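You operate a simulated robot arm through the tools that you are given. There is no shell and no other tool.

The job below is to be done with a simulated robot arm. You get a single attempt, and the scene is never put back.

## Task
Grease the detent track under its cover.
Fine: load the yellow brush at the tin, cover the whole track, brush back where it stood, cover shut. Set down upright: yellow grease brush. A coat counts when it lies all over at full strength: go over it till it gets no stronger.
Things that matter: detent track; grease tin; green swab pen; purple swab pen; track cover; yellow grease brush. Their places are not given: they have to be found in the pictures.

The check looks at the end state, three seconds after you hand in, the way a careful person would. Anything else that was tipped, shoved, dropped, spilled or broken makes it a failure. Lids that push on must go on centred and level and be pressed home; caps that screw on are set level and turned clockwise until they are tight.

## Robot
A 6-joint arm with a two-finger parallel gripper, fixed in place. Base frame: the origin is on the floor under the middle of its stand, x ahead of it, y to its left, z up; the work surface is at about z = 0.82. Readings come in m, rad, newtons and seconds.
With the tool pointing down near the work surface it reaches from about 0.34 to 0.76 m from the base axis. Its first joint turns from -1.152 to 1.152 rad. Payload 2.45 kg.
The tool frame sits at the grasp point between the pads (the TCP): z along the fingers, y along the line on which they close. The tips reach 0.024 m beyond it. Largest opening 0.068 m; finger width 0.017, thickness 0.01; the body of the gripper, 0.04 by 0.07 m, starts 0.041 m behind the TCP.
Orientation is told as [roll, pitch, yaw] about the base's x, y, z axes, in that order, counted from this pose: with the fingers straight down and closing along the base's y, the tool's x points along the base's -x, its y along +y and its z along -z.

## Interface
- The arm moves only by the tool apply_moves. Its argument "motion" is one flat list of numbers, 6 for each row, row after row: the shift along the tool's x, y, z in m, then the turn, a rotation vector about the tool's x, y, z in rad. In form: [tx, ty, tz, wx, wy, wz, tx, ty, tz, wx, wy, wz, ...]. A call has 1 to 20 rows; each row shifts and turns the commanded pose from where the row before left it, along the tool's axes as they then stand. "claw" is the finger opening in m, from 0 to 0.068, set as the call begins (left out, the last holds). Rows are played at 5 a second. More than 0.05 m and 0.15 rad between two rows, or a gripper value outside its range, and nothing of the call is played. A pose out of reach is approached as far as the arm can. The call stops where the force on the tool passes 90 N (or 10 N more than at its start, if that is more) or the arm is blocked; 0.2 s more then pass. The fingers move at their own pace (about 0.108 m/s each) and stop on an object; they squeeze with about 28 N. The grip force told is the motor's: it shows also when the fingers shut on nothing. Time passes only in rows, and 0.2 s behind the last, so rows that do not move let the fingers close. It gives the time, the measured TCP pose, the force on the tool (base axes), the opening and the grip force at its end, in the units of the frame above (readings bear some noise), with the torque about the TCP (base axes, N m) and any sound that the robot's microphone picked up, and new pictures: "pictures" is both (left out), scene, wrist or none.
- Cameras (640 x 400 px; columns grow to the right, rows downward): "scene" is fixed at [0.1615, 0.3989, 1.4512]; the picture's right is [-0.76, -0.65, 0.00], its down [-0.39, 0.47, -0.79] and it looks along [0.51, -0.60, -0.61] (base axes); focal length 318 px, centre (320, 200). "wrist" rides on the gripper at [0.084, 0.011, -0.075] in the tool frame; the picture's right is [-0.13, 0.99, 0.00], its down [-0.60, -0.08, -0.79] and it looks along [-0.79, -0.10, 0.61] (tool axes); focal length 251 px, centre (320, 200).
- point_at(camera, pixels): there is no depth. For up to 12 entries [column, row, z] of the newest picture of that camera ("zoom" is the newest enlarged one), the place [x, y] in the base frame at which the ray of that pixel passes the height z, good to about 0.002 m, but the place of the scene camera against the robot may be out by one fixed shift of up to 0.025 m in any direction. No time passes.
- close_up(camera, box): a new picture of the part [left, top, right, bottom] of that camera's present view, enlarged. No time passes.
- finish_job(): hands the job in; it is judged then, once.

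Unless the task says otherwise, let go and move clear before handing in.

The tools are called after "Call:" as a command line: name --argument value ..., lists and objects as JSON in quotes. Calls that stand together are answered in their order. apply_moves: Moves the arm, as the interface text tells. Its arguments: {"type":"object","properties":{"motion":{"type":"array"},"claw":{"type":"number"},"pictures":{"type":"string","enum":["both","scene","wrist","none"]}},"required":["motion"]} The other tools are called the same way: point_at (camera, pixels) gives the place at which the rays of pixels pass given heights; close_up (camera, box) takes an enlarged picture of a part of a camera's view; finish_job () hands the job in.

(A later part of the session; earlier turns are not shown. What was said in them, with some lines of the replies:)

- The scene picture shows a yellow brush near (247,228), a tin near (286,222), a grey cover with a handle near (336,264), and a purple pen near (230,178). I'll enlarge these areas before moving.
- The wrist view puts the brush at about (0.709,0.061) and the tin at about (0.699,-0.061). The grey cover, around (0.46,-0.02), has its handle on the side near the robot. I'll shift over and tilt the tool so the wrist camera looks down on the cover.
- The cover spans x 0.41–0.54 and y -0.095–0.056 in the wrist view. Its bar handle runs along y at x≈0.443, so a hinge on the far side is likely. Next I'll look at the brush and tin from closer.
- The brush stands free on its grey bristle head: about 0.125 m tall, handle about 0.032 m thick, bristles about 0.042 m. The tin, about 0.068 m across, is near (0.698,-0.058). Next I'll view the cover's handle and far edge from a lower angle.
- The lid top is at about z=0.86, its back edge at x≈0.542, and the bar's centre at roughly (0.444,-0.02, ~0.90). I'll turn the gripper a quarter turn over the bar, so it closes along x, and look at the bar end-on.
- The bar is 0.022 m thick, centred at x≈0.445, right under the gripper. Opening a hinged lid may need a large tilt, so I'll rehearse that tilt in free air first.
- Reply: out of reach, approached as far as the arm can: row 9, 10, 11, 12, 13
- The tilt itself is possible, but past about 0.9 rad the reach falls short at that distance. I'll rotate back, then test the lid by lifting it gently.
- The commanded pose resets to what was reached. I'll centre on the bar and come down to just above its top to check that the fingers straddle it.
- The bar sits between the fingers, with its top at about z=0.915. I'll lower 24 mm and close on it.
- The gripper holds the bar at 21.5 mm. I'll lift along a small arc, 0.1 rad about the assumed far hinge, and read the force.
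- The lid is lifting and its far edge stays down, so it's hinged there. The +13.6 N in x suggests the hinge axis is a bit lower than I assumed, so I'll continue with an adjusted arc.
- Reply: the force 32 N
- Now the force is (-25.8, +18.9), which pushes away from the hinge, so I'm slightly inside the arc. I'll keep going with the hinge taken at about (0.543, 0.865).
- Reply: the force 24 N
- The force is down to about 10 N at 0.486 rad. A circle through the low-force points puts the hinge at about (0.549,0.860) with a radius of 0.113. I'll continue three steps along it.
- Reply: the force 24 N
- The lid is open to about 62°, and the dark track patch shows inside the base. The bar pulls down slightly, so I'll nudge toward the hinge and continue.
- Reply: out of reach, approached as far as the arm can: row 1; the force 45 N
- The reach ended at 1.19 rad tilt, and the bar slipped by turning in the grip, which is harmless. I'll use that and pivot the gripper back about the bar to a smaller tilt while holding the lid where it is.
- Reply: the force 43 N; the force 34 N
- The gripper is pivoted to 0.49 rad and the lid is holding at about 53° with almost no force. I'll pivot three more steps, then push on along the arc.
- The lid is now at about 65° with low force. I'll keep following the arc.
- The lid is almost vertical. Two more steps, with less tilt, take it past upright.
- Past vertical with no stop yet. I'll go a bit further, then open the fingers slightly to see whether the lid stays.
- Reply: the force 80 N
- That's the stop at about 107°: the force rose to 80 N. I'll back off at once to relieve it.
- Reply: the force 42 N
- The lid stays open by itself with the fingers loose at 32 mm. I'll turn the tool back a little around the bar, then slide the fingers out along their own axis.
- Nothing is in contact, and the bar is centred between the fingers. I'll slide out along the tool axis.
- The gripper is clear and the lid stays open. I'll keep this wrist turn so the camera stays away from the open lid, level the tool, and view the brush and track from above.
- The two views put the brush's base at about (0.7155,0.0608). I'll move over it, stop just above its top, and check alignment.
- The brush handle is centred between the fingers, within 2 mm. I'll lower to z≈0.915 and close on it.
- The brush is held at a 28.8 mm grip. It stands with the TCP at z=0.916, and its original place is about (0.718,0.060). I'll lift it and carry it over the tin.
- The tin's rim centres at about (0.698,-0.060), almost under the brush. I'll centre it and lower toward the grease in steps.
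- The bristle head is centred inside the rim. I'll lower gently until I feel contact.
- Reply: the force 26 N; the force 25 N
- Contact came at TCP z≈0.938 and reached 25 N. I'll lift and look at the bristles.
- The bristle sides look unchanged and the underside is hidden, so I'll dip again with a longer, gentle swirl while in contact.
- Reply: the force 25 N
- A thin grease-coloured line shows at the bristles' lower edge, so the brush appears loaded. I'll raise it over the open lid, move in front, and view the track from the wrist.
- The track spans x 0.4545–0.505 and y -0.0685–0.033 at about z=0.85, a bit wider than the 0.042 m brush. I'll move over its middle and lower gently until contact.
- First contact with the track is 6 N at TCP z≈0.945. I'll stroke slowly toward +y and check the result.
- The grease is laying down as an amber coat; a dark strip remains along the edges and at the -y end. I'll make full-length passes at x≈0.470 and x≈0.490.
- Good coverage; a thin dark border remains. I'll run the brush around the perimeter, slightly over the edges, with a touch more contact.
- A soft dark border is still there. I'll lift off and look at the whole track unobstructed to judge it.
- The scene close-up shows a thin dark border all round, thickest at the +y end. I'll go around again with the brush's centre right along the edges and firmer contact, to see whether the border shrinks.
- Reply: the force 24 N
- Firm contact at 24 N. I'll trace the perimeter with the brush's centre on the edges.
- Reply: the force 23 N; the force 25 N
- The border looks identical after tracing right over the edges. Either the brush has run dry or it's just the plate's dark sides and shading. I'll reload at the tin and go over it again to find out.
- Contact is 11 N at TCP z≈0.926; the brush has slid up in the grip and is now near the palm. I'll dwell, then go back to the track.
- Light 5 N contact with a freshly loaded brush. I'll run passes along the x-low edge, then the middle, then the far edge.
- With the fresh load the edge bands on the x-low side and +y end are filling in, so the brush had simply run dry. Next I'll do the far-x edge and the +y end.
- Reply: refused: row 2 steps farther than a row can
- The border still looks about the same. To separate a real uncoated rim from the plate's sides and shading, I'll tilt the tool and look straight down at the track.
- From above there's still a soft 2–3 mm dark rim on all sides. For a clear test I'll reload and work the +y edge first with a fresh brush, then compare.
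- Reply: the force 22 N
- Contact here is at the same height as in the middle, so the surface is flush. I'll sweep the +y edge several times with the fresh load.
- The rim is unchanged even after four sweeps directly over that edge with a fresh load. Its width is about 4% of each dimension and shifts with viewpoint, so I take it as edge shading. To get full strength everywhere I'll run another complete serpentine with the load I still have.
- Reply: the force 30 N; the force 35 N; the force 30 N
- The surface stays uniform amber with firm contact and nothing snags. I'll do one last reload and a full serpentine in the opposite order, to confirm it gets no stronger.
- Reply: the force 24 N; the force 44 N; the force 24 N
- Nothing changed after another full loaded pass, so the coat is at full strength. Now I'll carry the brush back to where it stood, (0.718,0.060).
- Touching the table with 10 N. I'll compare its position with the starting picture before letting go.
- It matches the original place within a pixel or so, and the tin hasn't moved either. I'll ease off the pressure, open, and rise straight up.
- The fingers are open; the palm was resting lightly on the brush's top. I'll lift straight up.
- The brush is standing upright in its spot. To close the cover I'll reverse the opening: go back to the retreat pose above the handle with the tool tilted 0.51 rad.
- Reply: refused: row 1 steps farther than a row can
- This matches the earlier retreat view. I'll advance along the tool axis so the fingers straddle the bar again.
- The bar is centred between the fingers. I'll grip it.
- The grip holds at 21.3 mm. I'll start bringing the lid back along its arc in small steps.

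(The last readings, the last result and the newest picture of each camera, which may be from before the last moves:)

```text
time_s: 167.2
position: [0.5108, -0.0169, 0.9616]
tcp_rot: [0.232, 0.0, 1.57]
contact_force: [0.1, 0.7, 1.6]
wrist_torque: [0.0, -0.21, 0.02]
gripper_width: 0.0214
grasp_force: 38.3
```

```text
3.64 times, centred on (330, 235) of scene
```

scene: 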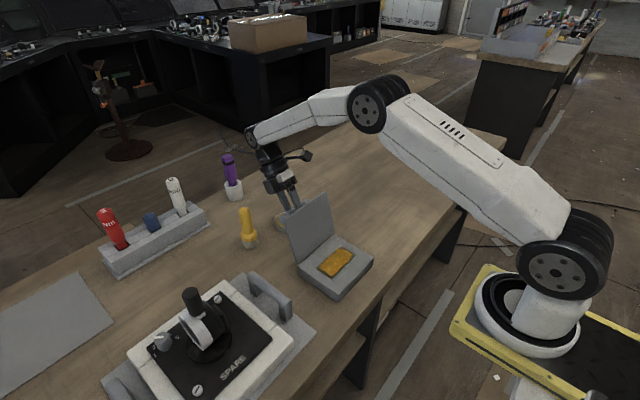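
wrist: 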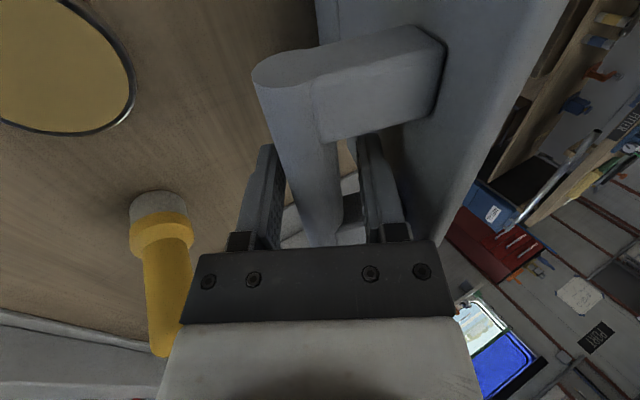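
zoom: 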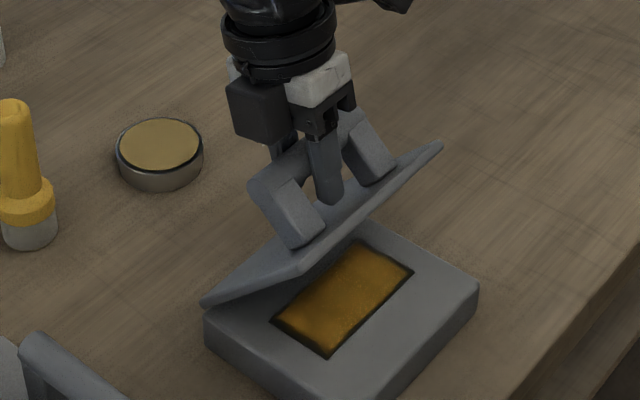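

Call:
apply_moves --motion '[0, 0.01025, 0.0066, 0.03, 0, 0, 0, 0.0087, 0.0071, 0.03, 0, 0, 0, 0.0081, 0.0076, 0.03, 0, 0, 0, 0.0076, 0.0083, 0.03, 0, 0, 0, 0, 0, 0, 0, 0]' --pictures "none"

Call:
close_up --camera "scene" --box '[270, 180, 390, 290]'

```text
time_s: 168.4
position: [0.4715, -0.0164, 0.9383]
tcp_rot: [0.109, 0.0, 1.57]
contact_force: [5.3, -6.9, -3.8]
wrist_torque: [-0.07, -0.24, 0.06]
gripper_width: 0.0214
grasp_force: 38.9
```

```text
3.64 times, centred on (330, 235) of scene
```

zoom: 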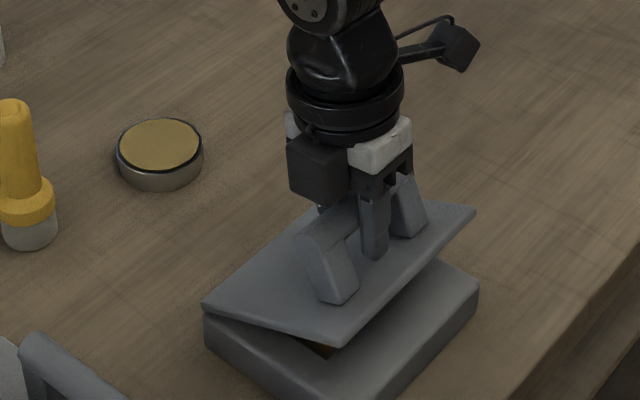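

Call:
apply_moves --motion '[0, 0.0072, 0.0078, 0.03, 0, 0, 0, 0.0065, 0.0092, 0.03, 0, 0, 0, 0.0057, 0.0096, 0.03, 0, 0, 0, 0, 0, 0, 0, 0]' --pictures "none"

Call:
close_up --camera "scene" --box '[285, 220, 395, 305]'

```text
time_s: 169.4
position: [0.4517, -0.0171, 0.9143]
tcp_rot: [0.021, 0.001, 1.57]
contact_force: [4.9, -11.5, -1.0]
wrist_torque: [-0.07, -0.25, -0.01]
gripper_width: 0.0215
grasp_force: 38.1
```

```text
4.71 times, centred on (340, 262) of scene
```

zoom: 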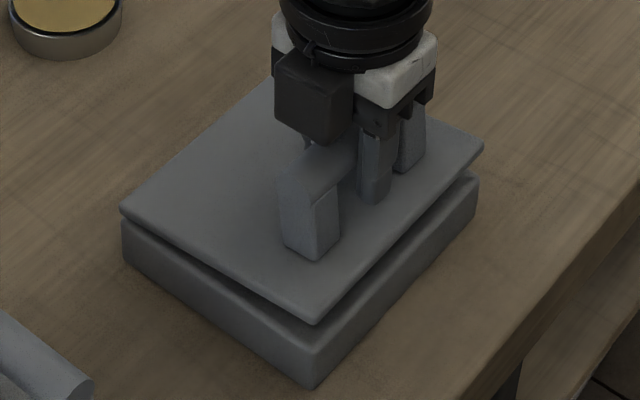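

The lid is nearly shut. I'll lower the last part gently.

Call:
apply_moves --motion '[0, 0.0038, 0.006, 0.01, 0, 0, 0, 0, 0, 0, 0, 0]' --pictures "none"

Call:
apply_moves --motion '[0, 0.002, 0.003, 0.01, 0, 0, 0, 0, 0, 0, 0, 0]' --pictures "none"

Call:
close_up --camera "scene" --box '[285, 220, 395, 305]'

```text
time_s: 170.0
position: [0.4482, -0.0156, 0.9071]
tcp_rot: [0.008, 0.0, 1.57]
contact_force: [11.4, -19.3, -4.0]
wrist_torque: [0.02, -0.24, -0.05]
gripper_width: 0.0214
grasp_force: 38.6
```

```text
time_s: 170.6
position: [0.4469, -0.0164, 0.9046]
tcp_rot: [0.0, 0.001, 1.57]
contact_force: [15.3, -15.6, -4.7]
wrist_torque: [0.15, -0.14, -0.07]
gripper_width: 0.0214
grasp_force: 38.3
```

```text
4.71 times, centred on (340, 262) of scene
```

zoom: 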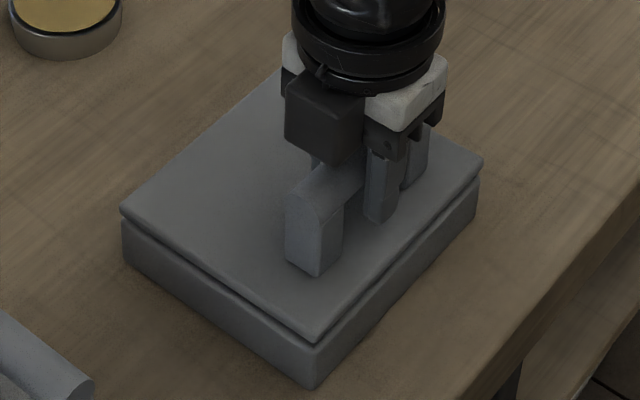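

Call:
apply_moves --motion '[0, -0.0005, 0.002, 0, 0, 0, 0, 0, 0, 0, 0, 0]' --pictures "none"

Call:
apply_moves --motion '[0, -0.0005, 0.002, 0, 0, 0, 0, 0, 0, 0, 0, 0]' --pictures "none"

Call:
close_up --camera "scene" --box '[280, 220, 390, 305]'

```text
time_s: 171.2
position: [0.4454, -0.0164, 0.9024]
tcp_rot: [0.007, 0.0, 1.572]
contact_force: [3.5, -7.2, 15.5]
wrist_torque: [0.2, -0.04, -0.02]
gripper_width: 0.0215
grasp_force: 38.3
```

```text
time_s: 171.8
position: [0.4459, -0.0149, 0.9007]
tcp_rot: [0.004, -0.001, 1.571]
contact_force: [-8.5, -0.2, 33.0]
wrist_torque: [0.0, 0.01, 0.0]
gripper_width: 0.0215
grasp_force: 37.9
```

```text
4.71 times, centred on (335, 262) of scene
```

zoom: 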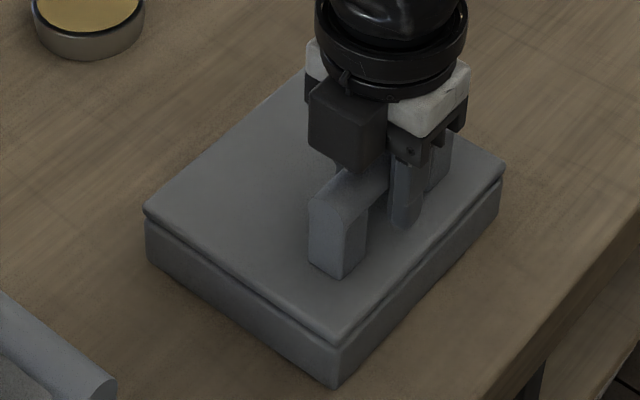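

The lid is closed and matches the starting picture, held down with 33 N. I'll release and rise clear.

Call:
apply_moves --motion '[0, 0, -0.001, 0, 0, 0, 0, 0, 0, 0, 0, 0, 0, 0, 0, 0, 0, 0]' --claw 0.064 --pictures "wrist"

Call:
apply_moves --motion '[0, 0, -0.02, 0, 0, 0, 0, 0, -0.04, 0, 0, 0, 0, 0, -0.045, 0, 0, 0, 0, 0, -0.045, 0, 0, 0]'

Call:
close_up --camera "scene" --box '[280, 220, 390, 305]'

Call:
close_up --camera "scene" --box '[200, 140, 400, 310]'

```text
time_s: 172.6
position: [0.446, -0.0158, 0.9012]
tcp_rot: [0.002, 0.0, 1.571]
contact_force: [-0.9, 0.5, 0.0]
wrist_torque: [-0.01, 0.0, -0.01]
gripper_width: 0.0643
grasp_force: 0.2
```

wrist: 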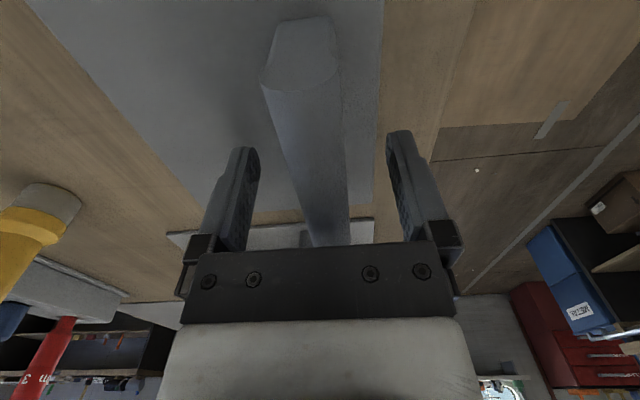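

```text
time_s: 173.6
position: [0.4458, -0.0174, 1.0522]
tcp_rot: [0.003, 0.001, 1.571]
contact_force: [0.6, -0.7, 0.2]
wrist_torque: [-0.01, 0.04, 0.0]
gripper_width: 0.0642
grasp_force: 0.1
```

scene: 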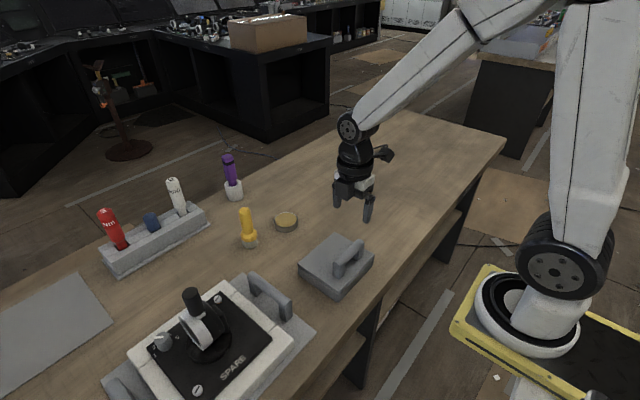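
wrist: 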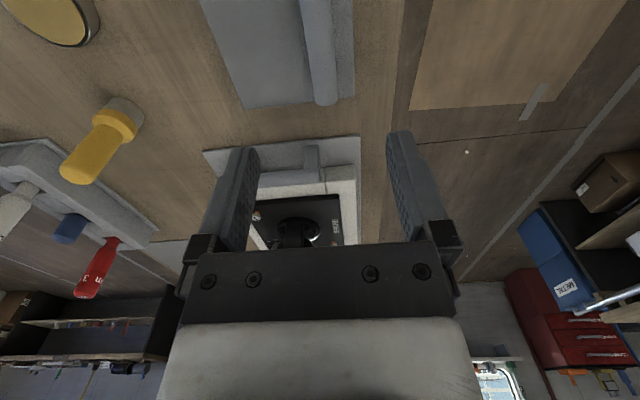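

```text
4.71 times, centred on (335, 262) of scene
```

zoom: 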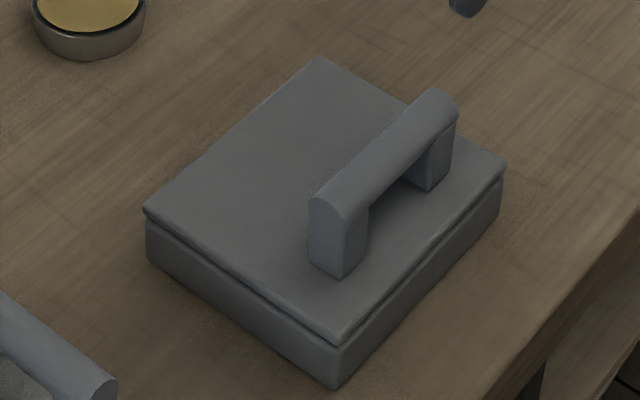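

```text
2.35 times, centred on (300, 225) of scene
```

zoom: 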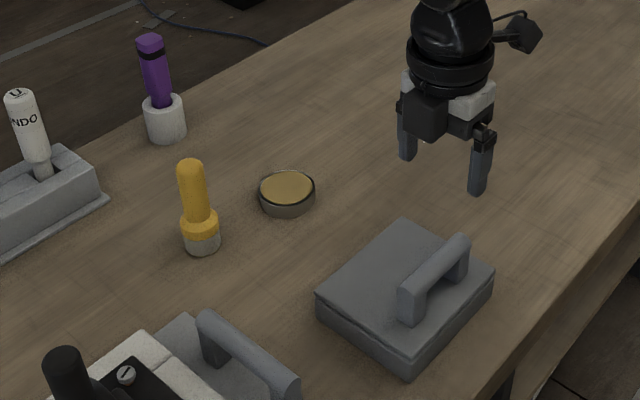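

The cover is shut and matches its starting look. The brush stands upright in its original spot, and the tin and purple pen are where they were. The arm is open and well clear, so I'll hand in.

Call:
finish_job

```text
The job is handed in.
```

The detent track is greased, the yellow brush is back upright in its spot, and the cover is shut. I've handed the job in and don't have the check's result.

- **Coat:** I loaded the brush at the tin four times and went over the whole track, edges included, until another full pass made no visible difference. A soft dark rim of about 2–4 mm still shows around the edge of the coat. It didn't change after repeated loaded passes right over the edges. It also shifts with the viewing angle, so I took it for shading. I couldn't rule out thin grease there.
- **Brush:** it stands on its bristles within about a pixel of where it was in the starting picture.
- **Cover:** I lowered it on its hinge and pressed it down with about 33 N. It matches the starting picture. While opening it I hit its end stop at about 80 N and backed off straight away; the base looked unmoved afterwards.
- **Everything else:** the tin and purple pen look unmoved in the last pictures. The green swab pen never showed in any picture, so I couldn't check it.
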